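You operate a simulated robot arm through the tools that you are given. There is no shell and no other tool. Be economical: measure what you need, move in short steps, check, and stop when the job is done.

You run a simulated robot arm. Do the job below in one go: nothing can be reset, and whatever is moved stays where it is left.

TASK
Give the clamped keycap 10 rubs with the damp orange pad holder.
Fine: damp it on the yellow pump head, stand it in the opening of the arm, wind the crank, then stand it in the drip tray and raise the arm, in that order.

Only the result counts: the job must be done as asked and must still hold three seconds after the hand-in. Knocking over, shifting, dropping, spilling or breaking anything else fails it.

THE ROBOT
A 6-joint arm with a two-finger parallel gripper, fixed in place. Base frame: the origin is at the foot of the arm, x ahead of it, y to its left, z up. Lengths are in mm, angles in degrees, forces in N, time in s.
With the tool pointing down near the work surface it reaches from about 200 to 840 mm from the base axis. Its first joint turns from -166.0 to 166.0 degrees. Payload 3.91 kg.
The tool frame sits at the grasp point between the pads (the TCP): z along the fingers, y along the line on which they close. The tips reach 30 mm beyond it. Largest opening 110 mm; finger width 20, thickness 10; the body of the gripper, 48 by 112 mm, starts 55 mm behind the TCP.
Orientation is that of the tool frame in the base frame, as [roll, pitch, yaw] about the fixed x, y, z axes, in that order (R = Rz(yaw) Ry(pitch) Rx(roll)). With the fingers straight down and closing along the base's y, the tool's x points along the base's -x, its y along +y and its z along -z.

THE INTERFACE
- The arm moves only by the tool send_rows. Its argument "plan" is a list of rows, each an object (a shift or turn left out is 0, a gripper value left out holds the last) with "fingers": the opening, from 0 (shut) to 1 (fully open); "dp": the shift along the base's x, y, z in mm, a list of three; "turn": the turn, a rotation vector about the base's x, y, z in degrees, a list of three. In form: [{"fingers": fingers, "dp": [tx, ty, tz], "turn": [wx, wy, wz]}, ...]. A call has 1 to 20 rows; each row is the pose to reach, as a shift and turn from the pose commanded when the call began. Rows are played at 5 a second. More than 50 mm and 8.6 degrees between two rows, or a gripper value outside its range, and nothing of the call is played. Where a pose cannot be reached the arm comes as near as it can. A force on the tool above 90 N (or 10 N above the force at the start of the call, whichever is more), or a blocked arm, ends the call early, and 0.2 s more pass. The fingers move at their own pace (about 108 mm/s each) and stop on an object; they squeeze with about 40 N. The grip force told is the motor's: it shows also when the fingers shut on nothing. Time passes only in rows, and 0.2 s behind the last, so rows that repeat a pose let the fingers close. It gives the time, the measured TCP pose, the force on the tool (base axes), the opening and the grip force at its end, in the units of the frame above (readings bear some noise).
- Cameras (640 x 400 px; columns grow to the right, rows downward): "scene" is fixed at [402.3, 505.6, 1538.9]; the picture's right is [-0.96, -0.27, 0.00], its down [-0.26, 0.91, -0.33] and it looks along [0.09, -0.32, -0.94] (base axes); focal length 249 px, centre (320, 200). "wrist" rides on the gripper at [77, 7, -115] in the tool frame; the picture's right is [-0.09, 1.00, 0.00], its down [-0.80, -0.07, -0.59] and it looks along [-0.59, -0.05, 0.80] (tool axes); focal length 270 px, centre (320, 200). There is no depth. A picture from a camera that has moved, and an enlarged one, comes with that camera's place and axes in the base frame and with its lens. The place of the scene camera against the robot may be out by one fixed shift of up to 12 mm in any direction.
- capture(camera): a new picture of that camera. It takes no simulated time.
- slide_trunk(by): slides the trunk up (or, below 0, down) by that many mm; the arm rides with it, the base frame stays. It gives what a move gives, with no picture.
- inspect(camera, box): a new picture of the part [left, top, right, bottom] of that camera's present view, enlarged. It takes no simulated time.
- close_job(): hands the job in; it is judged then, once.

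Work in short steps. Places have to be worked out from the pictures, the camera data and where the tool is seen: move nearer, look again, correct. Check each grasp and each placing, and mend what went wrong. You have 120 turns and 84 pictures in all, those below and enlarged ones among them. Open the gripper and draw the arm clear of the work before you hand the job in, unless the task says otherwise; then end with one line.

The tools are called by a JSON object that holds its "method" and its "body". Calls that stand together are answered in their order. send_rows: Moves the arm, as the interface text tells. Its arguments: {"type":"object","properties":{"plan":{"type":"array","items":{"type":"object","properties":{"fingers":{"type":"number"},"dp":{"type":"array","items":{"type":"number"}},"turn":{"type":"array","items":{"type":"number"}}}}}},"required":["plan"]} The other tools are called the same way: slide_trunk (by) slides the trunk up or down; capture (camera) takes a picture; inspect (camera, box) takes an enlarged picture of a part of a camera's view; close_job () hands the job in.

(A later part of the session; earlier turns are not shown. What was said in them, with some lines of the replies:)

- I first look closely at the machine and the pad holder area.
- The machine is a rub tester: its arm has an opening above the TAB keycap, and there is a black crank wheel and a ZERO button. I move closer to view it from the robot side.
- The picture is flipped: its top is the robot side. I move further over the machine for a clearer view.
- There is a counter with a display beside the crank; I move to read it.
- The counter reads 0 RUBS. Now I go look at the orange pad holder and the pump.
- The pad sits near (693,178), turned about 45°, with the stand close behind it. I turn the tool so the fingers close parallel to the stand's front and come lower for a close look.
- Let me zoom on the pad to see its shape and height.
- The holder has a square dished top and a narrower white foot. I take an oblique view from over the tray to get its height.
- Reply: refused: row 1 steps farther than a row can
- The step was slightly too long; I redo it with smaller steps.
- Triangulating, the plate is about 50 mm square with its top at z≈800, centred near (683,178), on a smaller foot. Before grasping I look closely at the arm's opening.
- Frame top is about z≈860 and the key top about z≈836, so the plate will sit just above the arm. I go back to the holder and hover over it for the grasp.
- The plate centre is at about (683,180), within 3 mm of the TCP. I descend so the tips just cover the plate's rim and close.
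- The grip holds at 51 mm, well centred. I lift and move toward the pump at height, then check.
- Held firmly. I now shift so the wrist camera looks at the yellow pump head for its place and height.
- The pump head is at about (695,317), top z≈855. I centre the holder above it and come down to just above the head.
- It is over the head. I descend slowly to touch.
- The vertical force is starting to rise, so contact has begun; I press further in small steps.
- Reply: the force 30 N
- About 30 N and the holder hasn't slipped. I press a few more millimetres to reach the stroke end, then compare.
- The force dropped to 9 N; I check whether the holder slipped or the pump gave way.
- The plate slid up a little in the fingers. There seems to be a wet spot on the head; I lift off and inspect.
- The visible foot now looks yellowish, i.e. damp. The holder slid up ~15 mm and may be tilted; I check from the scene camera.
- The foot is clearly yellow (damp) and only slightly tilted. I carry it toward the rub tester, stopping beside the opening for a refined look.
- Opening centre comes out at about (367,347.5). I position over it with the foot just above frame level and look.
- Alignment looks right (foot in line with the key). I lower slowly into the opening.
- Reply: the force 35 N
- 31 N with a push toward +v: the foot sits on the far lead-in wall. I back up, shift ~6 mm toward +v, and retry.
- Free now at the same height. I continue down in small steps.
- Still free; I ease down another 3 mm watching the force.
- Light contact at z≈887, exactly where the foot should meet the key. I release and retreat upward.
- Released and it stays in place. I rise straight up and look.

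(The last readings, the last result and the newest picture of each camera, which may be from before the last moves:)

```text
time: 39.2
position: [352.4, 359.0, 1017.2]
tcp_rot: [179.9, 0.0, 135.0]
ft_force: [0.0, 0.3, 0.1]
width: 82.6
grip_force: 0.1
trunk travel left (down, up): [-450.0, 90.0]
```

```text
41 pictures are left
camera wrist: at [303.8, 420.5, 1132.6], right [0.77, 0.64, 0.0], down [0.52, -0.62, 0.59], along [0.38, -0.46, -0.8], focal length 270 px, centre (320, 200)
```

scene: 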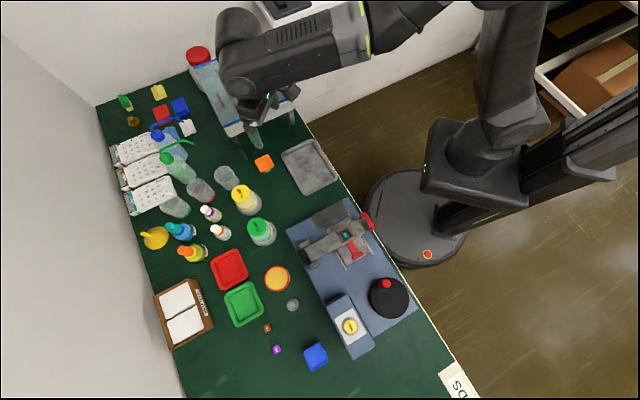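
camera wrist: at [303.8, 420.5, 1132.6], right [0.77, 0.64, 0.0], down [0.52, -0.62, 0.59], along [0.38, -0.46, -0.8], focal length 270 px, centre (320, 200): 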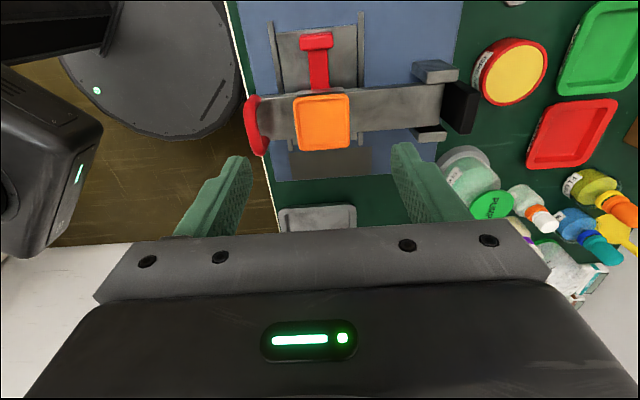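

The holder sits centred and level in the arm. Now I look at the crank and its knob.

{"method": "send_rows", "body": {"plan": [{"dp": [-30, 22, -10]}, {"dp": [-60, 45, -20]}, {"dp": [-90, 67, -40]}, {"dp": [-107, 75, -60]}, {"dp": [-107, 75, -60]}]}}

{"method": "capture", "body": {"camera": "wrist"}}

{"method": "inspect", "body": {"camera": "scene", "box": [280, 190, 430, 370]}}

```text
time: 40.4
position: [247.3, 435.8, 956.8]
tcp_rot: [-180.0, -0.1, 135.0]
ft_force: [0.0, 0.7, 0.1]
width: 82.3
grip_force: 0.0
trunk travel left (down, up): [-450.0, 90.0]
```

```text
40 pictures are left
camera wrist: at [197.4, 496.1, 1072.4], right [0.77, 0.64, 0.0], down [0.52, -0.62, 0.59], along [0.38, -0.46, -0.8], focal length 270 px, centre (320, 200)
```

wrist: 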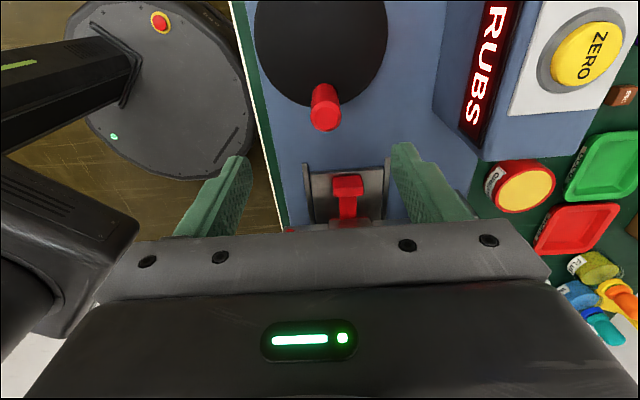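

```text
2.22 times, centred on (355, 280) of scene
camera zoom: at [402.3, 505.6, 1538.9], right [-0.96, -0.27, 0.0], down [-0.26, 0.91, -0.33], along [0.09, -0.32, -0.94], focal length 553 px, centre (242, 22)
```

zoom: 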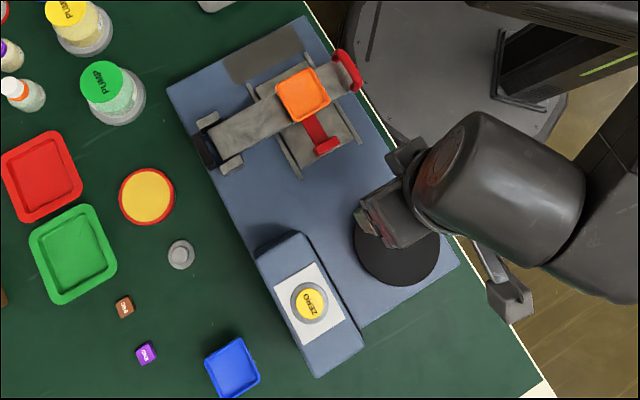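

Two wrist views put the knob top at about (242,448,888), the disc centre near (210,480), radius ≈45 mm. I go over the knob and partway down to check.

{"method": "send_rows", "body": {"plan": [{"fingers": 0.55, "dp": [-5.3, 11.8, -10]}, {"dp": [-5.3, 11.8, -30]}, {"dp": [-5.3, 11.8, -35]}, {"dp": [-5.3, 11.8, -35]}]}}

{"method": "capture", "body": {"camera": "wrist"}}

```text
time: 41.4
position: [242.7, 447.8, 922.0]
tcp_rot: [-180.0, 0.0, 135.0]
ft_force: [0.0, 0.9, 0.0]
width: 60.5
grip_force: 0.0
trunk travel left (down, up): [-450.0, 90.0]
```

```text
38 pictures are left
camera wrist: at [193.1, 507.8, 1037.2], right [0.77, 0.64, 0.0], down [0.52, -0.62, 0.59], along [0.38, -0.46, -0.8], focal length 270 px, centre (320, 200)
```

wrist: 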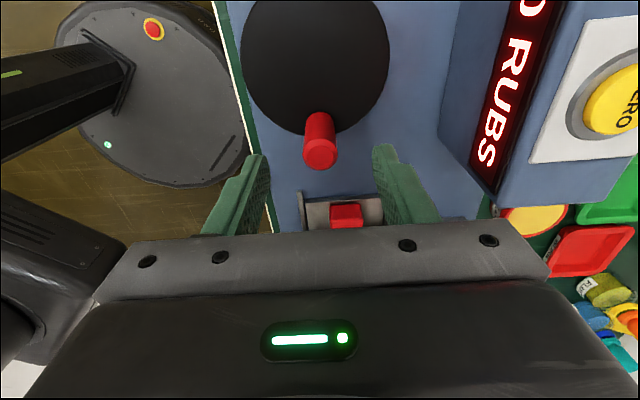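

The knob is centred between the fingers. I descend and close on it.

{"method": "send_rows", "body": {"plan": [{"dp": [-1, 1, -20]}, {"dp": [-1, 1, -40]}, {"dp": [-1, 1, -49]}, {"dp": [-1, 1, -49]}, {"fingers": 0.05, "dp": [-1, 1, -49]}, {"fingers": 0.05, "dp": [-1, 1, -49]}, {"fingers": 0.05, "dp": [-1, 1, -49]}]}}

{"method": "capture", "body": {"camera": "wrist"}}

```text
time: 43.0
position: [240.7, 447.5, 874.4]
tcp_rot: [-180.0, 0.0, 135.0]
ft_force: [-0.6, -0.3, -2.3]
width: 20.7
grip_force: 44.9
trunk travel left (down, up): [-450.0, 90.0]
```

```text
37 pictures are left
camera wrist: at [191.6, 508.6, 988.1], right [0.77, 0.64, 0.0], down [0.52, -0.62, 0.59], along [0.38, -0.46, -0.8], focal length 270 px, centre (320, 200)
```

wrist: 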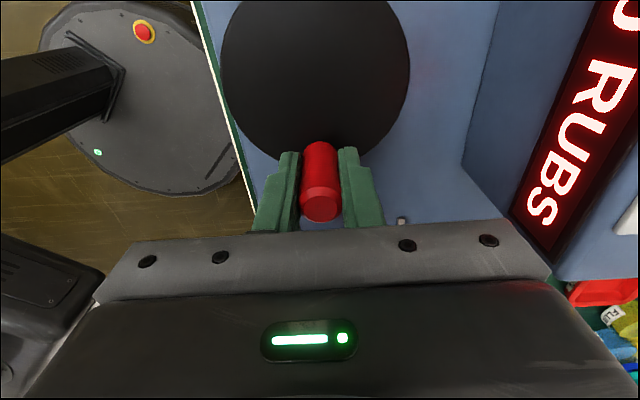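

The knob is gripped (20.7 mm). I crank a first 60° arc counter-clockwise and check the force.

{"method": "send_rows", "body": {"plan": [{"dp": [5.0, 5.7, 0]}, {"dp": [9.0, 12.2, 0]}, {"dp": [11.7, 19.2, 0]}, {"dp": [13.2, 26.7, 0]}, {"dp": [13.4, 34.2, 0]}, {"dp": [12.3, 41.7, 0]}, {"dp": [12.3, 41.7, 0]}]}}

```text
time: 44.6
position: [251.2, 489.9, 873.6]
tcp_rot: [-179.9, 0.0, 135.0]
ft_force: [-16.2, -5.6, -17.0]
width: 20.8
grip_force: 45.2
trunk travel left (down, up): [-450.0, 90.0]
```

The inward force shows my circle is ~2 mm off outward; I refine the centre to about (209,478) and continue the arc.

{"method": "send_rows", "body": {"plan": [{"dp": [-5.5, 8.1, 0]}, {"dp": [-10.6, 15.7, 0]}, {"dp": [-17.2, 22.1, 0]}, {"dp": [-24.9, 27.0, 0]}, {"dp": [-33.5, 30.1, 0]}, {"dp": [-42.5, 31.5, 0]}, {"dp": [-51.7, 30.9, 0]}, {"dp": [-60.5, 28.4, 0]}, {"dp": [-60.5, 28.4, 0]}]}}

{"method": "capture", "body": {"camera": "wrist"}}

```text
time: 46.6
position: [193.5, 514.3, 874.5]
tcp_rot: [-179.8, 0.1, 135.0]
ft_force: [18.3, -34.3, -12.3]
width: 20.4
grip_force: 44.8
trunk travel left (down, up): [-450.0, 90.0]
```

```text
36 pictures are left
camera wrist: at [144.4, 575.3, 989.3], right [0.77, 0.64, 0.0], down [0.52, -0.61, 0.6], along [0.38, -0.46, -0.8], focal length 270 px, centre (320, 200)
```

wrist: 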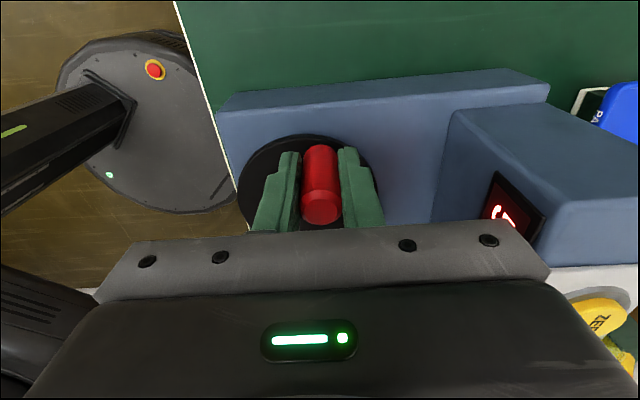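

A fit through the three measured points gives centre (211.8,477), radius ≈41. I continue on the corrected circle.

{"method": "send_rows", "body": {"plan": [{"dp": [-0.2, -5.5, 0]}, {"dp": [-7.4, -10.3, 0]}, {"dp": [-13.3, -16.5, 0]}, {"dp": [-17.9, -23.7, 0]}, {"dp": [-20.8, -31.8, 0]}, {"dp": [-22.0, -40.3, 0]}, {"dp": [-21.4, -48.8, 0]}, {"dp": [-19.0, -57.1, 0]}, {"dp": [-19.0, -57.1, 0]}]}}

```text
time: 48.6
position: [175.2, 462.6, 874.5]
tcp_rot: [179.8, -0.2, 135.1]
ft_force: [14.0, 6.8, -0.3]
width: 20.5
grip_force: 45.1
trunk travel left (down, up): [-450.0, 90.0]
```

Nearly there: refined centre (212.9,476.6), radius 40. I finish the first revolution and read the counter.

{"method": "send_rows", "body": {"plan": [{"dp": [2.6, -1.3, 0]}, {"dp": [6.7, -8.5, 0]}, {"dp": [12.3, -14.7, 0]}, {"dp": [19.1, -19.6, 0]}, {"dp": [26.7, -23.0, 0]}, {"dp": [34.9, -24.8, 0]}, {"dp": [43.3, -24.8, 0]}, {"dp": [51.5, -23.0, 0]}, {"dp": [59.1, -19.6, 0]}, {"dp": [65.9, -14.7, 0]}, {"dp": [65.9, -14.7, 0]}]}}

{"method": "capture", "body": {"camera": "wrist"}}

{"method": "inspect", "body": {"camera": "scene", "box": [280, 190, 430, 370]}}

```text
time: 51.0
position: [237.4, 449.3, 873.7]
tcp_rot: [179.9, 0.1, 135.0]
ft_force: [-23.6, 25.9, 16.0]
width: 20.8
grip_force: 44.7
trunk travel left (down, up): [-450.0, 90.0]
```

```text
35 pictures are left
camera wrist: at [187.6, 508.7, 989.2], right [0.77, 0.64, 0.0], down [0.52, -0.62, 0.6], along [0.38, -0.46, -0.8], focal length 270 px, centre (320, 200)
```

wrist: 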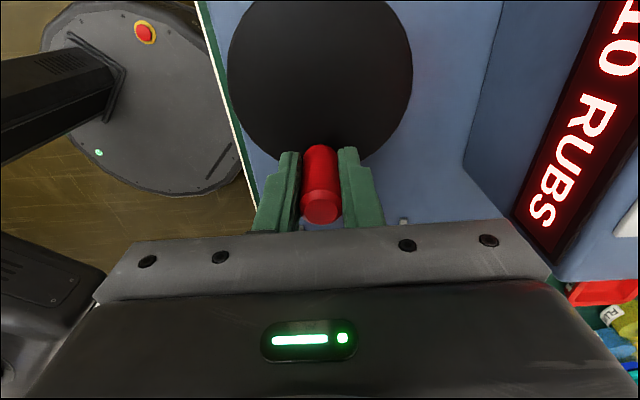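

```text
2.22 times, centred on (355, 280) of scene
camera zoom: at [402.3, 505.6, 1538.9], right [-0.96, -0.27, 0.0], down [-0.26, 0.91, -0.33], along [0.09, -0.32, -0.94], focal length 553 px, centre (242, 22)
```

zoom: 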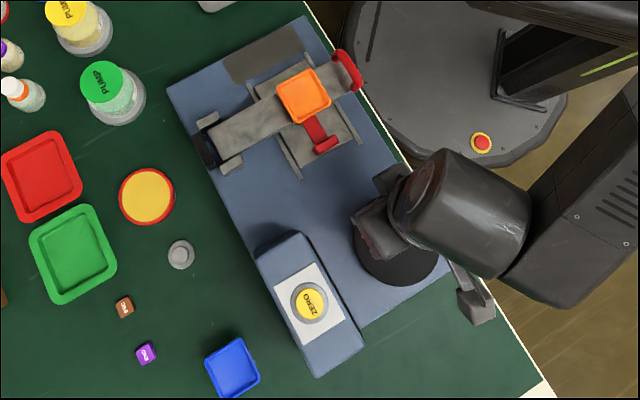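

The counter appears to read "10 RUBS" after one revolution. I release the knob, rise, and read the whole display.

{"method": "send_rows", "body": {"plan": [{"dp": [-3, 3, 0]}, {"fingers": 0.4, "dp": [-3, 3, 0]}, {"fingers": 0.5, "dp": [-3, 3, 0]}, {"dp": [-3, 3, 20]}, {"dp": [-3, 3, 60]}, {"dp": [-3, 3, 100]}, {"dp": [7, 33, 130]}, {"dp": [37, 53, 150]}, {"dp": [37, 53, 150]}]}}

{"method": "capture", "body": {"camera": "wrist"}}

```text
time: 53.0
position: [277.2, 500.3, 1024.6]
tcp_rot: [-179.9, 0.1, 135.0]
ft_force: [-0.5, -0.1, -0.4]
width: 54.9
grip_force: 0.0
trunk travel left (down, up): [-450.0, 90.0]
```

```text
33 pictures are left
camera wrist: at [228.0, 559.9, 1139.0], right [0.77, 0.64, 0.0], down [0.52, -0.62, 0.59], along [0.38, -0.46, -0.8], focal length 270 px, centre (320, 200)
```

wrist: 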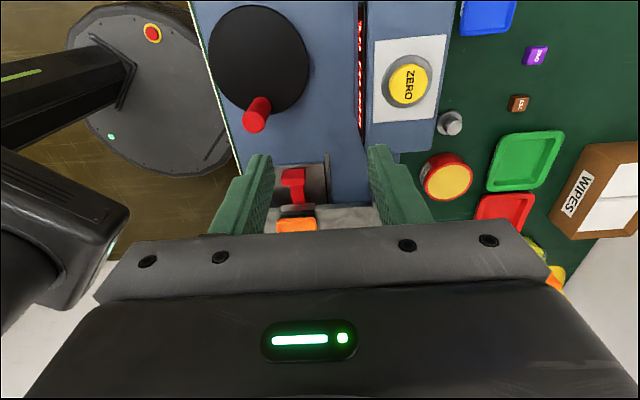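

{"method": "inspect", "body": {"camera": "wrist", "box": [320, 0, 400, 150]}}

```text
2.67 times, centred on (360, 75) of wrist
camera zoom: at [228.0, 559.9, 1139.0], right [0.77, 0.64, 0.0], down [0.52, -0.62, 0.59], along [0.38, -0.46, -0.8], focal length 721 px, centre (213, 533)
```

zoom: 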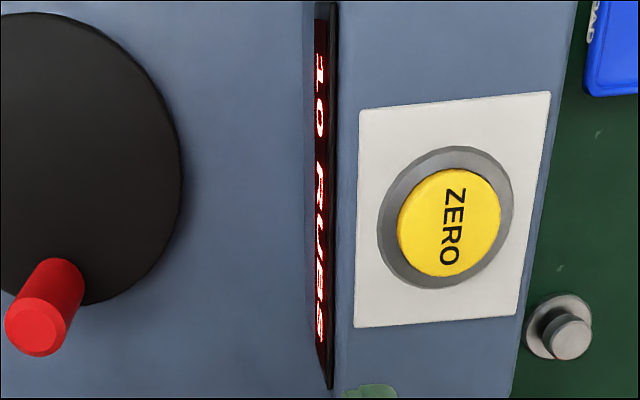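

The display reads exactly "10 RUBS". A blue tray with lettering is visible; I read the tray labels to identify the drip tray.

{"method": "send_rows", "body": {"plan": [{"dp": [10, 35, 0]}, {"dp": [20, 70, 0]}, {"dp": [40, 100, 0]}, {"dp": [60, 120, 0]}, {"dp": [60, 120, 0]}]}}

{"method": "capture", "body": {"camera": "wrist"}}

```text
time: 54.2
position: [334.8, 620.5, 1024.4]
tcp_rot: [-180.0, -0.1, 134.9]
ft_force: [-0.5, -0.2, 0.2]
width: 54.9
grip_force: 0.1
trunk travel left (down, up): [-450.0, 90.0]
```

```text
31 pictures are left
camera wrist: at [286.3, 680.7, 1139.8], right [0.77, 0.64, 0.0], down [0.52, -0.62, 0.59], along [0.38, -0.46, -0.8], focal length 270 px, centre (320, 200)
```

wrist: 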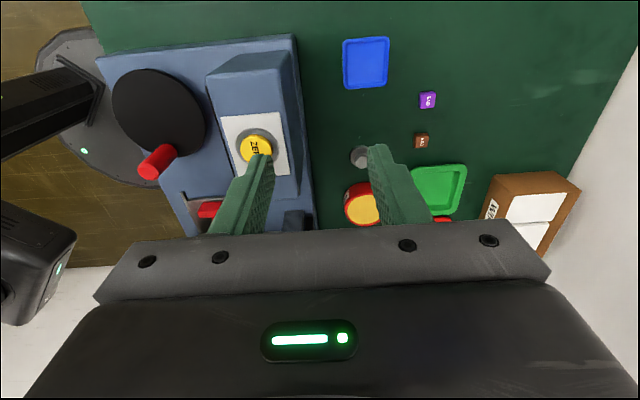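

{"method": "inspect", "body": {"camera": "wrist", "box": [320, 20, 410, 110]}}

{"method": "inspect", "body": {"camera": "scene", "box": [280, 320, 350, 390]}}

```text
4.44 times, centred on (365, 65) of wrist
camera zoom: at [286.3, 680.7, 1139.8], right [0.77, 0.64, 0.0], down [0.52, -0.62, 0.59], along [0.38, -0.46, -0.8], focal length 1201 px, centre (120, 800)
```

zoom: 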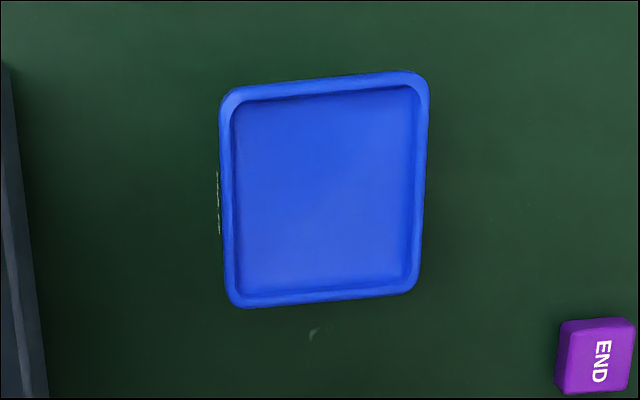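

```text
5.71 times, centred on (315, 355) of scene
camera zoom: at [402.3, 505.6, 1538.9], right [-0.96, -0.27, 0.0], down [-0.26, 0.91, -0.33], along [0.09, -0.32, -0.94], focal length 1421 px, centre (349, -686)
```

zoom: 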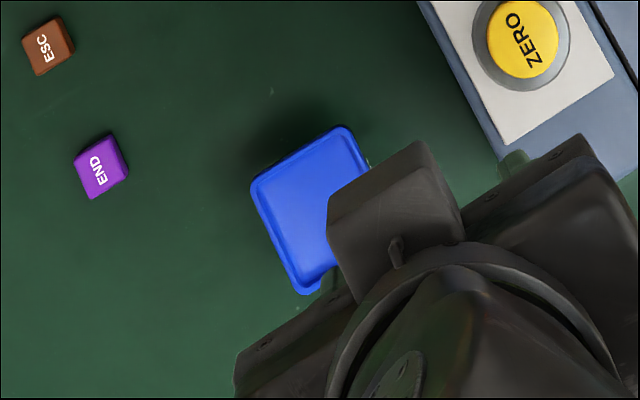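

The blue item is just another pad holder (decoy), so the grey metal pan is the drip tray. I return above the orange holder.

{"method": "send_rows", "body": {"plan": [{"fingers": 0.75, "dp": [3, -40, 0]}, {"dp": [6, -80, 0]}, {"dp": [9, -120, 0]}, {"dp": [12, -160, 0]}, {"dp": [16, -200, 0]}, {"dp": [20, -235, -10]}, {"dp": [25, -260, -30]}, {"dp": [29, -270, -50]}, {"dp": [29, -270, -50]}]}}

{"method": "inspect", "body": {"camera": "wrist", "box": [180, 40, 460, 240]}}

```text
time: 56.2
position: [365.6, 350.2, 974.1]
tcp_rot: [179.9, 0.1, 135.0]
ft_force: [0.2, 0.9, -0.3]
width: 82.3
grip_force: 0.1
trunk travel left (down, up): [-450.0, 90.0]
```

```text
2.00 times, centred on (320, 140) of wrist
camera zoom: at [316.0, 410.2, 1089.6], right [0.77, 0.64, 0.0], down [0.52, -0.62, 0.59], along [0.38, -0.46, -0.8], focal length 541 px, centre (320, 320)
```

zoom: 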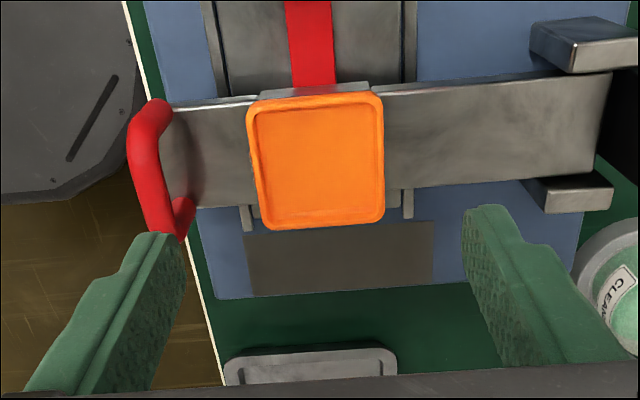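

Plate centre is about (362.6,351.4). I narrow the opening, descend with tips just above the beams, and grip.

{"method": "send_rows", "body": {"plan": [{"fingers": 0.62, "dp": [-3, 1.2, -20]}, {"dp": [-3, 1.2, -50]}, {"dp": [-3, 1.2, -70]}, {"dp": [-3, 1.2, -82]}, {"dp": [-3, 1.2, -82]}, {"fingers": 0.3, "dp": [-3, 1.2, -82]}, {"fingers": 0.3, "dp": [-3, 1.2, -82]}, {"fingers": 0.3, "dp": [-3, 1.2, -82]}]}}

{"method": "capture", "body": {"camera": "wrist"}}

```text
time: 58.0
position: [362.9, 352.1, 891.8]
tcp_rot: [-179.9, 0.0, 135.0]
ft_force: [-0.2, -1.1, 0.4]
width: 51.5
grip_force: 40.4
trunk travel left (down, up): [-450.0, 90.0]
```

```text
27 pictures are left
camera wrist: at [312.8, 411.5, 1007.2], right [0.77, 0.64, 0.0], down [0.52, -0.62, 0.59], along [0.38, -0.46, -0.8], focal length 270 px, centre (320, 200)
```

wrist: 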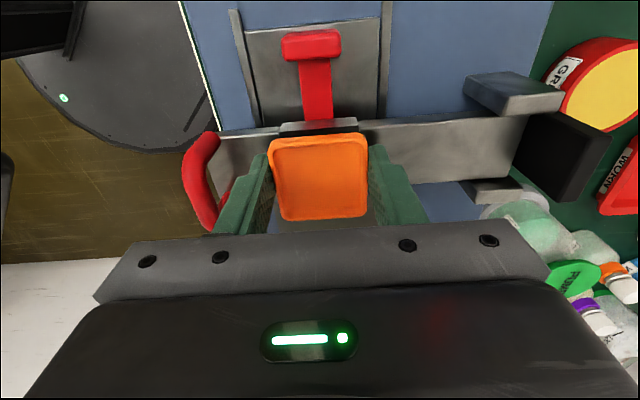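

Gripped. I lift straight out and carry it to the grey tray.

{"method": "send_rows", "body": {"plan": [{"dp": [0, 0, 10]}, {"dp": [0, 0, 30]}, {"dp": [0, 0, 60]}, {"dp": [0, 0, 90]}, {"dp": [25, -31, 90]}, {"dp": [50, -62, 90]}, {"dp": [75, -93, 90]}, {"dp": [100, -124, 90]}, {"dp": [125, -155, 90]}, {"dp": [150, -186, 90]}, {"dp": [182, -222, 80]}, {"dp": [182, -222, 60]}, {"dp": [182, -222, 60]}]}}

{"method": "capture", "body": {"camera": "wrist"}}

{"method": "capture", "body": {"camera": "scene"}}

```text
time: 60.8
position: [544.6, 130.6, 951.1]
tcp_rot: [179.9, -0.1, 135.0]
ft_force: [0.3, 0.1, -1.1]
width: 51.4
grip_force: 39.6
trunk travel left (down, up): [-450.0, 90.0]
```

```text
26 pictures are left
camera wrist: at [495.1, 190.2, 1066.8], right [0.77, 0.64, 0.0], down [0.52, -0.62, 0.59], along [0.38, -0.46, -0.8], focal length 270 px, centre (320, 200)
```

wrist: 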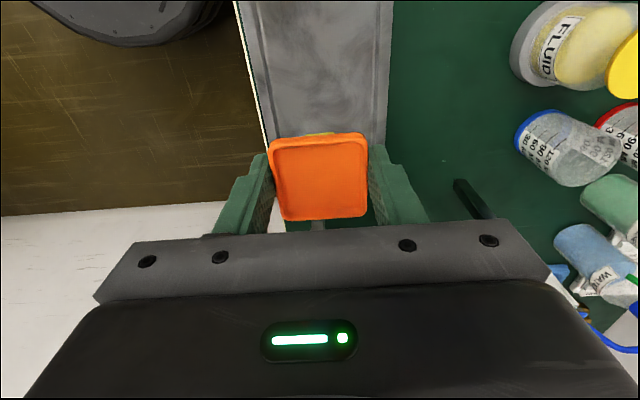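

```text
25 pictures are left
```

scene: 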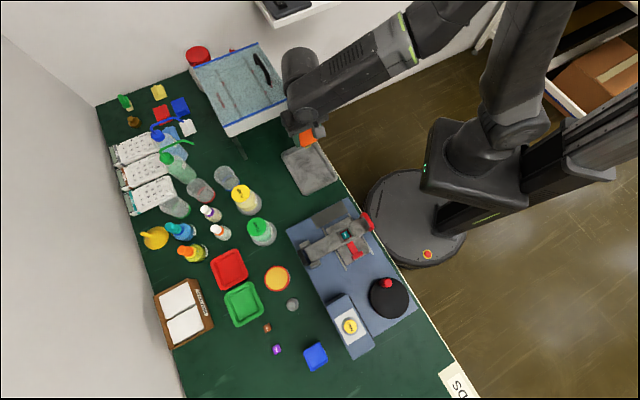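

It's centred over the tray across its width. I lower to just above the tray floor.

{"method": "send_rows", "body": {"plan": [{"dp": [0, 0, -40]}, {"dp": [0, 0, -80]}, {"dp": [0, 0, -110]}, {"dp": [0, 0, -130]}, {"dp": [0, 0, -130]}]}}

{"method": "capture", "body": {"camera": "wrist"}}

{"method": "inspect", "body": {"camera": "scene", "box": [270, 110, 350, 210]}}

```text
time: 62.0
position: [544.5, 128.7, 821.2]
tcp_rot: [-180.0, 0.1, 135.1]
ft_force: [0.1, 0.8, -1.5]
width: 51.3
grip_force: 39.6
trunk travel left (down, up): [-450.0, 90.0]
```

```text
24 pictures are left
camera wrist: at [495.6, 189.4, 936.6], right [0.77, 0.64, 0.0], down [0.52, -0.62, 0.59], along [0.38, -0.46, -0.8], focal length 270 px, centre (320, 200)
```

wrist: 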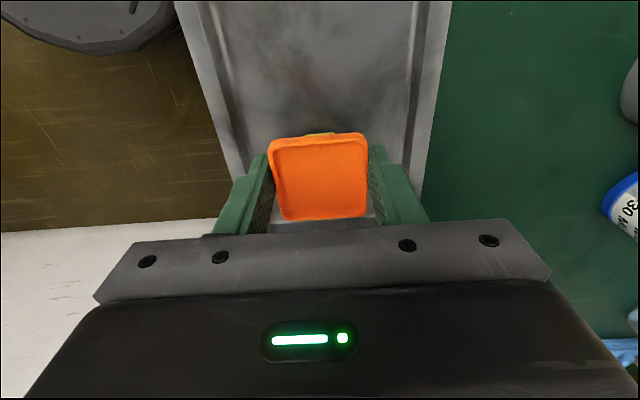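

```text
4.00 times, centred on (310, 160) of scene
camera zoom: at [402.3, 505.6, 1538.9], right [-0.96, -0.27, 0.0], down [-0.26, 0.91, -0.33], along [0.09, -0.32, -0.94], focal length 995 px, centre (360, 360)
```

zoom: 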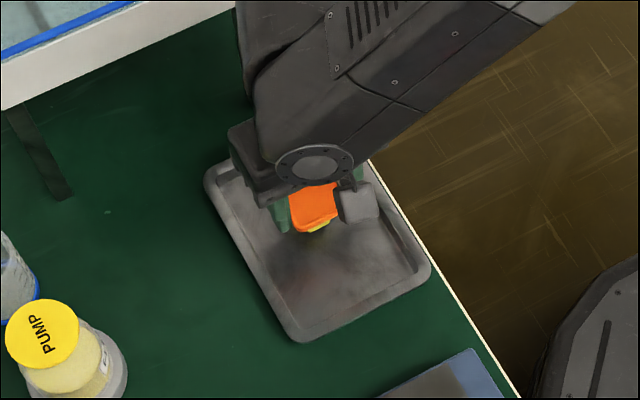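

Well inside the tray. I ease down until the force shows contact.

{"method": "send_rows", "body": {"plan": [{"dp": [0, 0, -2]}, {"dp": [0, 0, -4]}, {"dp": [0, 0, -6]}, {"dp": [0, 0, -6]}]}}

{"method": "send_rows", "body": {"plan": [{"dp": [0, 0, -1.5]}, {"dp": [0, 0, -3]}, {"dp": [0, 0, -3]}]}}

```text
time: 63.0
position: [544.9, 129.1, 815.0]
tcp_rot: [180.0, 0.0, 135.0]
ft_force: [-0.1, 0.8, -1.2]
width: 51.5
grip_force: 40.0
trunk travel left (down, up): [-450.0, 90.0]
```

```text
time: 63.8
position: [543.9, 129.4, 813.8]
tcp_rot: [-180.0, 0.1, 135.0]
ft_force: [0.8, 0.8, 0.6]
width: 51.5
grip_force: 39.8
trunk travel left (down, up): [-450.0, 90.0]
```

{"method": "send_rows", "body": {"plan": [{"dp": [0, 0, -1]}, {"dp": [0, 0, -2]}, {"dp": [0, 0, -2]}]}}

```text
time: 64.6
position: [543.9, 129.7, 812.0]
tcp_rot: [179.7, 0.2, 135.0]
ft_force: [1.6, 0.4, 19.1]
width: 51.5
grip_force: 39.6
trunk travel left (down, up): [-450.0, 90.0]
```

Contact with the tray floor is clear. I relieve the pressure, open gently and lift away.

{"method": "send_rows", "body": {"plan": [{"dp": [0, 0, 2]}, {"dp": [0, 0, 2]}, {"fingers": 0.52, "dp": [0, 0, 2]}, {"fingers": 0.6, "dp": [0, 0, 2]}, {"fingers": 0.75, "dp": [0, 0, 2]}, {"fingers": 0.75, "dp": [0, 0, 2]}, {"dp": [0, 0, 20]}, {"dp": [0, 0, 60]}, {"dp": [0, 0, 100]}, {"dp": [0, 0, 145]}, {"dp": [0, 0, 145]}]}}

{"method": "capture", "body": {"camera": "wrist"}}

```text
time: 67.0
position: [544.3, 127.6, 956.3]
tcp_rot: [180.0, 0.0, 135.0]
ft_force: [-0.7, -0.4, -0.3]
width: 82.7
grip_force: 0.1
trunk travel left (down, up): [-450.0, 90.0]
```

```text
22 pictures are left
camera wrist: at [495.4, 189.3, 1071.4], right [0.77, 0.64, 0.0], down [0.52, -0.62, 0.59], along [0.38, -0.46, -0.8], focal length 270 px, centre (320, 200)
```

wrist: 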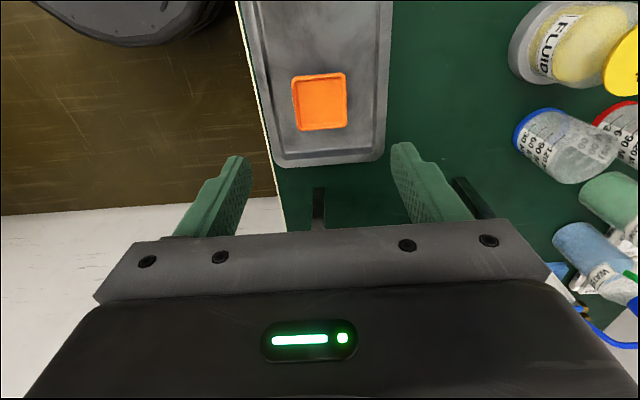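

The holder stands in the drip tray. Now for the arm: I turn the tool 90° so the fingers close across the arm's width and hover above the red handle.

{"method": "send_rows", "body": {"plan": [{"dp": [-20, 14, 10], "turn": [0, 0, 8]}, {"dp": [-40, 29, 10], "turn": [0, 0, 16]}, {"dp": [-60, 44, 10], "turn": [0, 0, 24]}, {"dp": [-80, 58, 10], "turn": [0, 0, 32]}, {"dp": [-100, 73, 10], "turn": [0, 0, 40]}, {"dp": [-120, 88, 10], "turn": [0, 0, 48]}, {"dp": [-140, 102, 10], "turn": [0, 0, 56]}, {"dp": [-160, 117, 10], "turn": [0, 0, 64]}, {"dp": [-180, 131, 10], "turn": [0, 0, 72]}, {"dp": [-200, 146, 10], "turn": [0, 0, 80]}, {"dp": [-220, 160, 10], "turn": [0, 0, 88]}, {"fingers": 0.95, "dp": [-236, 172, 5], "turn": [0, 0, 90]}, {"dp": [-236, 172, 5], "turn": [0, 0, 90]}]}}

{"method": "capture", "body": {"camera": "wrist"}}

```text
time: 69.8
position: [310.2, 302.4, 960.8]
tcp_rot: [180.0, 0.0, -135.0]
ft_force: [-0.7, -0.2, 0.7]
width: 104.4
grip_force: 0.1
trunk travel left (down, up): [-450.0, 90.0]
```

```text
21 pictures are left
camera wrist: at [249.7, 253.0, 1076.0], right [-0.64, 0.77, 0.0], down [0.62, 0.52, 0.59], along [0.46, 0.38, -0.8], focal length 270 px, centre (320, 200)
```

wrist: 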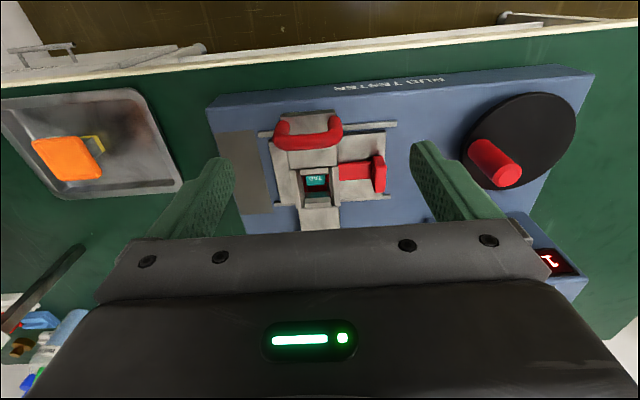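

{"method": "inspect", "body": {"camera": "wrist", "box": [240, 90, 400, 210]}}

```text
3.33 times, centred on (320, 150) of wrist
camera zoom: at [249.7, 253.0, 1076.0], right [-0.64, 0.77, 0.0], down [0.62, 0.52, 0.59], along [0.46, 0.38, -0.8], focal length 901 px, centre (320, 367)
```

zoom: 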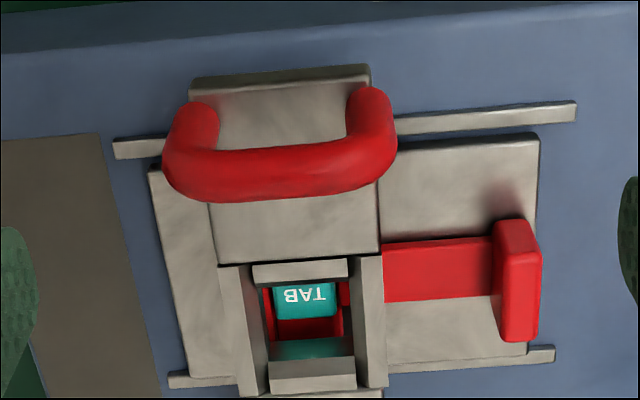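

The handle is an upright arch near the arm's end: crossbar at about (320,302,889), ~52 mm wide. I descend with the fingers either side of it and grip across its width, so it can pivot between the pads as the arm rises.

{"method": "send_rows", "body": {"plan": [{"fingers": 0.8, "dp": [10, 0, -20]}, {"dp": [10, 0, -45]}, {"dp": [10, 0, -69]}, {"dp": [10, 0, -69]}]}}

{"method": "capture", "body": {"camera": "wrist"}}

```text
time: 70.8
position: [319.3, 300.2, 891.0]
tcp_rot: [-180.0, 0.1, -134.9]
ft_force: [-0.2, 0.0, -0.1]
width: 88.1
grip_force: 0.1
trunk travel left (down, up): [-450.0, 90.0]
```

```text
19 pictures are left
camera wrist: at [260.6, 252.1, 1006.7], right [-0.64, 0.77, 0.0], down [0.62, 0.52, 0.59], along [0.46, 0.38, -0.8], focal length 270 px, centre (320, 200)
```

wrist: 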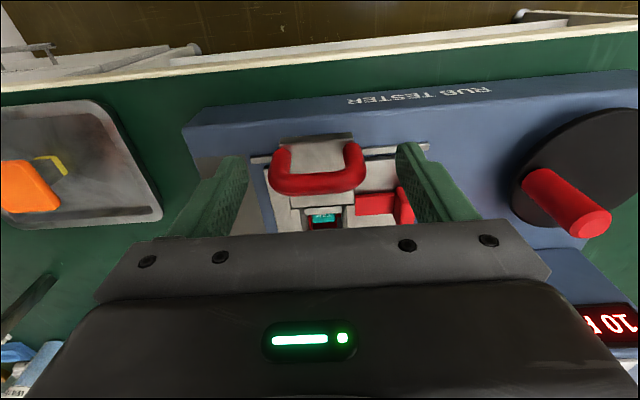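

The bar is right at the TCP. I close on it.

{"method": "send_rows", "body": {"plan": [{"fingers": 0.3}, {"fingers": 0.3}, {"fingers": 0.3}, {"fingers": 0.3}]}}

```text
time: 71.8
position: [319.5, 300.2, 892.3]
tcp_rot: [180.0, 0.0, -135.0]
ft_force: [14.6, -12.4, 0.3]
width: 54.5
grip_force: 44.7
trunk travel left (down, up): [-450.0, 90.0]
```

A small sideways preload; I shift 2 mm to relieve it and start lifting along an arc about the hinge.

{"method": "send_rows", "body": {"plan": [{"dp": [1.4, -1.4, 0]}, {"dp": [3.0, 0.2, 9.2]}, {"dp": [5.0, 2.1, 18.3]}, {"dp": [7.3, 4.4, 27.2]}, {"dp": [7.3, 4.4, 27.2]}]}}

{"method": "capture", "body": {"camera": "wrist"}}

```text
time: 73.0
position: [324.3, 302.6, 919.5]
tcp_rot: [180.0, 0.0, -135.1]
ft_force: [-7.3, -22.2, -2.7]
width: 54.6
grip_force: 45.3
trunk travel left (down, up): [-450.0, 90.0]
```

```text
18 pictures are left
camera wrist: at [265.4, 253.8, 1035.0], right [-0.64, 0.77, 0.0], down [0.62, 0.52, 0.59], along [0.45, 0.38, -0.81], focal length 270 px, centre (320, 200)
```

wrist: 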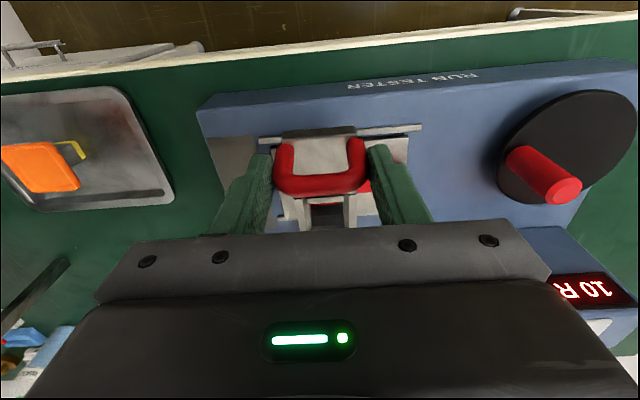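

It lifts well; the force says the hinge is a bit higher and I'm slightly ahead. I correct and continue the arc.

{"method": "send_rows", "body": {"plan": [{"dp": [-1.1, -3.2, 0.2]}, {"dp": [2.3, 0.2, 15]}, {"dp": [6.6, 4.4, 29.3]}, {"dp": [11.8, 9.5, 43.1]}, {"dp": [11.8, 9.5, 43.1]}]}}

```text
time: 74.2
position: [336.2, 315.6, 964.0]
tcp_rot: [-180.0, 0.2, -135.0]
ft_force: [-9.9, -6.1, 0.2]
width: 54.4
grip_force: 45.3
trunk travel left (down, up): [-450.0, 90.0]
```

{"method": "send_rows", "body": {"plan": [{"dp": [4.6, 4.5, 13.5]}, {"dp": [11.4, 11.1, 26.2]}, {"dp": [18.8, 18.4, 38.1]}, {"dp": [27, 26.4, 48.9]}, {"dp": [27, 26.4, 48.9]}]}}

{"method": "capture", "body": {"camera": "wrist"}}

```text
time: 75.4
position: [363.6, 340.9, 1011.5]
tcp_rot: [-180.0, 0.2, -135.0]
ft_force: [-13.2, -5.4, 2.9]
width: 54.4
grip_force: 45.3
trunk travel left (down, up): [-450.0, 90.0]
```

```text
17 pictures are left
camera wrist: at [303.7, 292.0, 1126.8], right [-0.64, 0.77, 0.0], down [0.62, 0.52, 0.6], along [0.46, 0.38, -0.8], focal length 270 px, centre (320, 200)
```

wrist: 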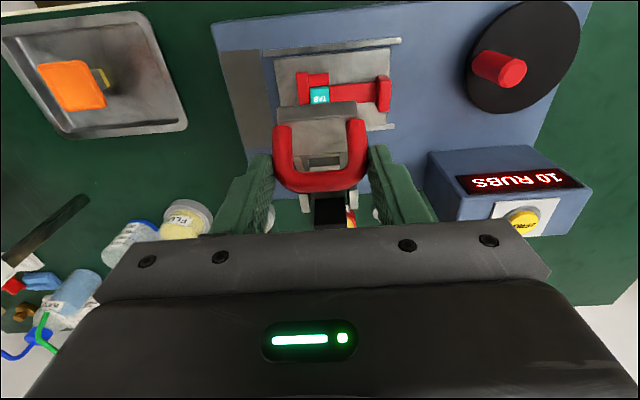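

The arm is at ~44° and following nicely. I continue the arc.

{"method": "send_rows", "body": {"plan": [{"dp": [6.1, 5.9, 9.7]}, {"dp": [15.3, 15, 18.9]}, {"dp": [25.2, 24.6, 27]}, {"dp": [35.5, 34.7, 33.9]}, {"dp": [46.1, 45.1, 39.5]}, {"dp": [46.1, 45.1, 39.5]}]}}

{"method": "capture", "body": {"camera": "wrist"}}

{"method": "inspect", "body": {"camera": "scene", "box": [260, 170, 420, 300]}}

```text
time: 76.8
position: [407.9, 387.1, 1052.5]
tcp_rot: [180.0, 0.3, -134.9]
ft_force: [-14.6, 1.5, 10.1]
width: 54.2
grip_force: 45.1
trunk travel left (down, up): [-450.0, 90.0]
```

```text
16 pictures are left
camera wrist: at [349.4, 337.6, 1166.7], right [-0.64, 0.77, 0.0], down [0.61, 0.52, 0.6], along [0.46, 0.38, -0.8], focal length 270 px, centre (320, 200)
```

wrist: 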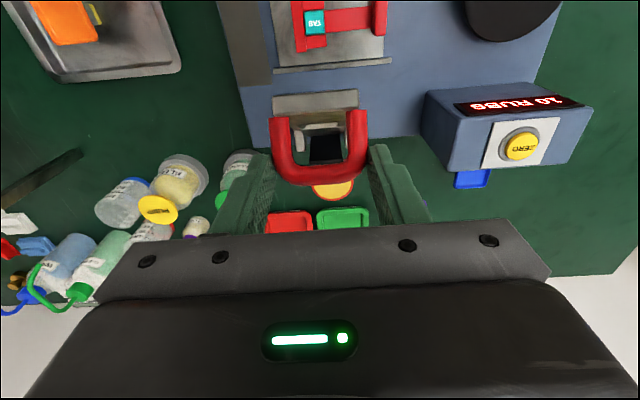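

```text
3.08 times, centred on (340, 235) of scene
camera zoom: at [402.3, 505.6, 1538.9], right [-0.96, -0.27, 0.0], down [-0.26, 0.91, -0.33], along [0.09, -0.32, -0.94], focal length 765 px, centre (258, 92)
```

zoom: 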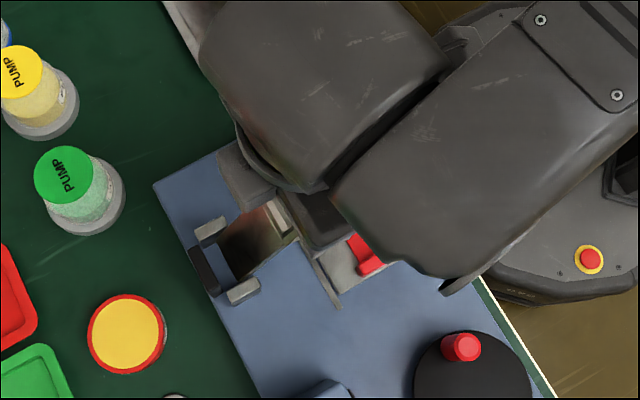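

{"method": "send_rows", "body": {"plan": [{"dp": [10.9, 10.7, 5.7]}, {"dp": [22.2, 21.7, 10.1]}, {"dp": [33.5, 32.7, 11.5]}, {"dp": [33.5, 32.7, 11.5]}]}}

{"method": "send_rows", "body": {"plan": [{"dp": [5.5, 5.4, 0.1]}, {"dp": [11.4, 11.2, 0.1]}, {"dp": [11.4, 11.2, 0.1]}]}}

{"method": "capture", "body": {"camera": "wrist"}}

```text
time: 77.8
position: [442.5, 420.7, 1061.6]
tcp_rot: [-179.8, 0.0, -135.1]
ft_force: [-15.0, 6.0, -2.6]
width: 54.0
grip_force: 45.2
trunk travel left (down, up): [-450.0, 90.0]
```

```text
time: 78.6
position: [453.4, 431.4, 1063.2]
tcp_rot: [-179.8, 0.2, -135.0]
ft_force: [-15.6, 8.9, 5.1]
width: 53.7
grip_force: 45.0
trunk travel left (down, up): [-450.0, 90.0]
```

```text
14 pictures are left
camera wrist: at [394.4, 382.6, 1177.9], right [-0.64, 0.77, 0.0], down [0.61, 0.52, 0.6], along [0.46, 0.38, -0.8], focal length 270 px, centre (320, 200)
```

wrist: 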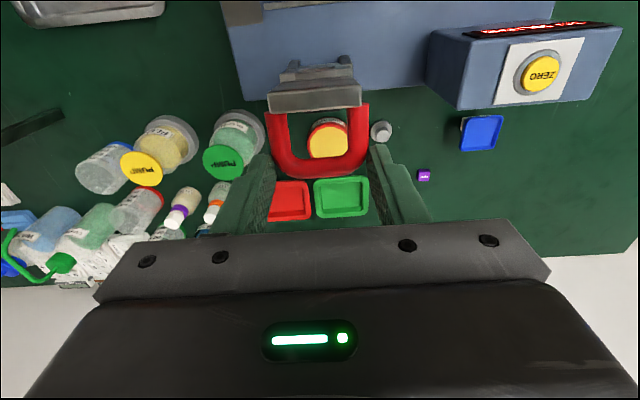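

The beam is now almost vertical. I go a bit further to pass the balance point, watching for a stop.

{"method": "send_rows", "body": {"plan": [{"dp": [4.6, 6.6, -0.5]}, {"dp": [10.3, 12.1, -1.3]}, {"dp": [10.3, 12.1, -1.3]}]}}

{"method": "send_rows", "body": {"plan": [{"dp": [5.6, 5.5, -1.2]}, {"dp": [11.2, 11, -2.6]}, {"dp": [11.2, 11, -2.6]}]}}

```text
time: 79.4
position: [465.3, 442.9, 1061.9]
tcp_rot: [-180.0, 0.3, -135.0]
ft_force: [-10.0, 3.6, 10.0]
width: 53.6
grip_force: 45.3
trunk travel left (down, up): [-450.0, 90.0]
```

```text
time: 80.2
position: [475.3, 453.0, 1059.0]
tcp_rot: [-179.9, 0.1, -135.0]
ft_force: [-8.2, 5.0, 15.1]
width: 53.3
grip_force: 45.1
trunk travel left (down, up): [-450.0, 90.0]
```

{"method": "send_rows", "body": {"plan": [{"dp": [5.5, 5.4, -1.2]}, {"dp": [11, 10.8, -2.8]}, {"dp": [11, 10.8, -2.8]}]}}

{"method": "capture", "body": {"camera": "wrist"}}

```text
time: 81.0
position: [485.2, 463.5, 1054.4]
tcp_rot: [-179.9, 0.0, -135.0]
ft_force: [-14.6, 0.2, 4.1]
width: 53.9
grip_force: 44.2
trunk travel left (down, up): [-450.0, 90.0]
```

```text
13 pictures are left
camera wrist: at [426.9, 415.0, 1170.7], right [-0.64, 0.77, 0.0], down [0.62, 0.52, 0.59], along [0.46, 0.38, -0.8], focal length 270 px, centre (320, 200)
```

wrist: 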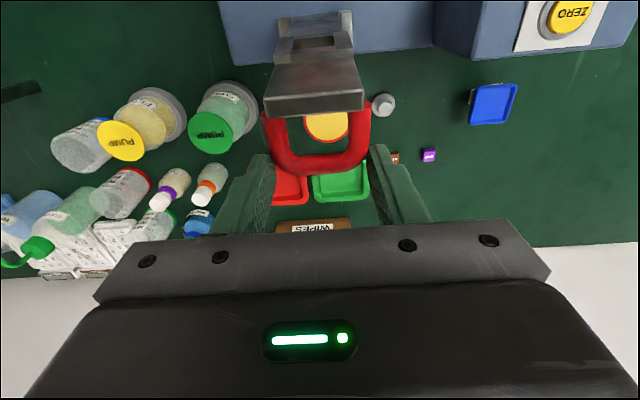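

The beam leans ~10° past vertical. I back off 3 mm to feel whether it is friction, a stop or gravity acting.

{"method": "send_rows", "body": {"plan": [{"dp": [-1, -1, 0.5]}, {"dp": [-2.1, -2.1, 0.9]}, {"dp": [-2.1, -2.1, 0.9]}, {"dp": [-2.1, -2.1, 0.9]}]}}

```text
time: 82.0
position: [484.0, 463.3, 1056.4]
tcp_rot: [179.9, 0.0, -134.9]
ft_force: [-3.7, 11.3, -5.4]
width: 53.8
grip_force: 45.2
trunk travel left (down, up): [-450.0, 90.0]
```

The force crosses zero with almost no motion, so the arm isn't trying to fall forward. I open the fingers slightly and check that it stays.

{"method": "send_rows", "body": {"plan": [{"dp": [0.7, 0.7, 0]}, {"fingers": 0.55, "dp": [0.7, 0.7, 0]}, {"fingers": 0.6, "dp": [0.7, 0.7, 0]}, {"fingers": 0.6, "dp": [0.7, 0.7, 0]}]}}

{"method": "capture", "body": {"camera": "wrist"}}

```text
time: 83.0
position: [486.7, 463.0, 1056.3]
tcp_rot: [-180.0, -0.1, -135.0]
ft_force: [-0.5, 0.5, -0.1]
width: 66.0
grip_force: 0.0
trunk travel left (down, up): [-450.0, 90.0]
```

```text
12 pictures are left
camera wrist: at [427.6, 413.5, 1171.4], right [-0.64, 0.77, 0.0], down [0.62, 0.52, 0.59], along [0.46, 0.38, -0.8], focal length 270 px, centre (320, 200)
```

wrist: 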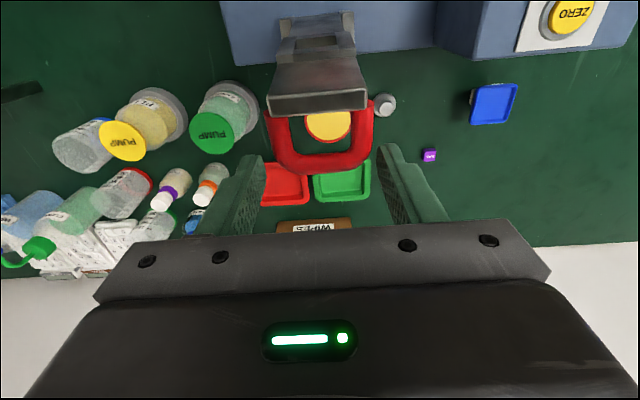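

The arm stays up on its own. I open wider, retreat straight up and then away.

{"method": "send_rows", "body": {"plan": [{"fingers": 0.85}, {"fingers": 0.85}, {"dp": [0, 0, 30]}, {"dp": [0, 0, 70]}, {"dp": [0, 0, 110]}, {"dp": [0, 0, 130]}, {"dp": [-5, -40, 130]}, {"dp": [-15, -80, 130]}, {"dp": [-25, -120, 130]}, {"dp": [-40, -160, 130]}, {"dp": [-55, -200, 130]}, {"dp": [-70, -240, 130]}, {"dp": [-85, -280, 130]}, {"dp": [-85, -280, 130]}, {"dp": [-85, -280, 130]}, {"dp": [-85, -280, 130]}]}}

{"method": "capture", "body": {"camera": "scene"}}

{"method": "capture", "body": {"camera": "wrist"}}

```text
time: 86.4
position: [401.8, 181.4, 1185.5]
tcp_rot: [180.0, -0.1, -135.0]
ft_force: [0.0, 0.0, 0.5]
width: 93.6
grip_force: 0.0
trunk travel left (down, up): [-450.0, 90.0]
```

```text
11 pictures are left
```

scene: 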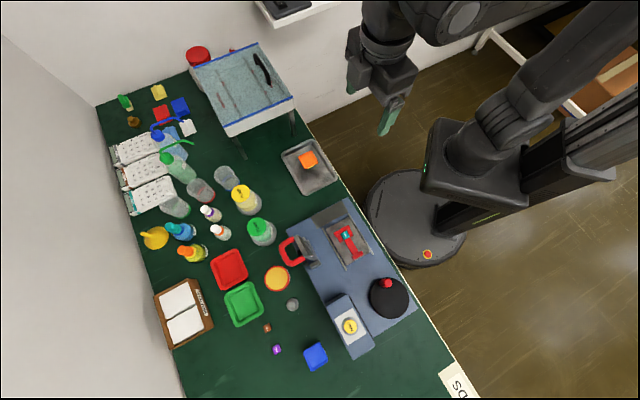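

```text
10 pictures are left
camera wrist: at [343.0, 132.9, 1301.0], right [-0.64, 0.77, 0.0], down [0.62, 0.52, 0.59], along [0.46, 0.38, -0.8], focal length 270 px, centre (320, 200)
```

wrist: 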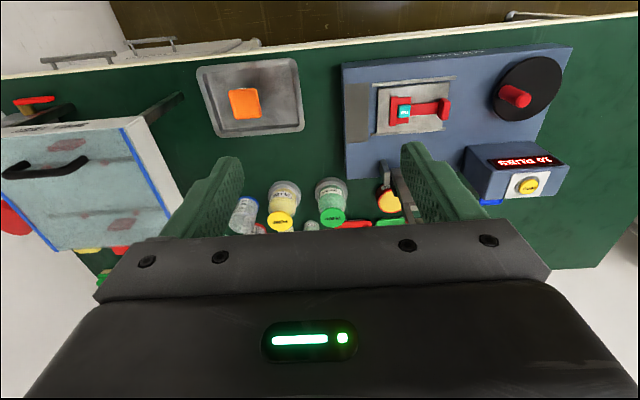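

The arm is up and staying there, the holder stands in the drip tray, the counter reads 10 RUBS and the gripper is open and clear. I hand the job in.

{"method": "close_job", "body": {}}

```text
The job is handed in.
```

The job is handed in: the keycap got its 10 rubs (the counter reads 10) with the damped orange pad holder, which now stands in the grey metal tray I took as the drip tray, and the arm is raised and staying up on its own.
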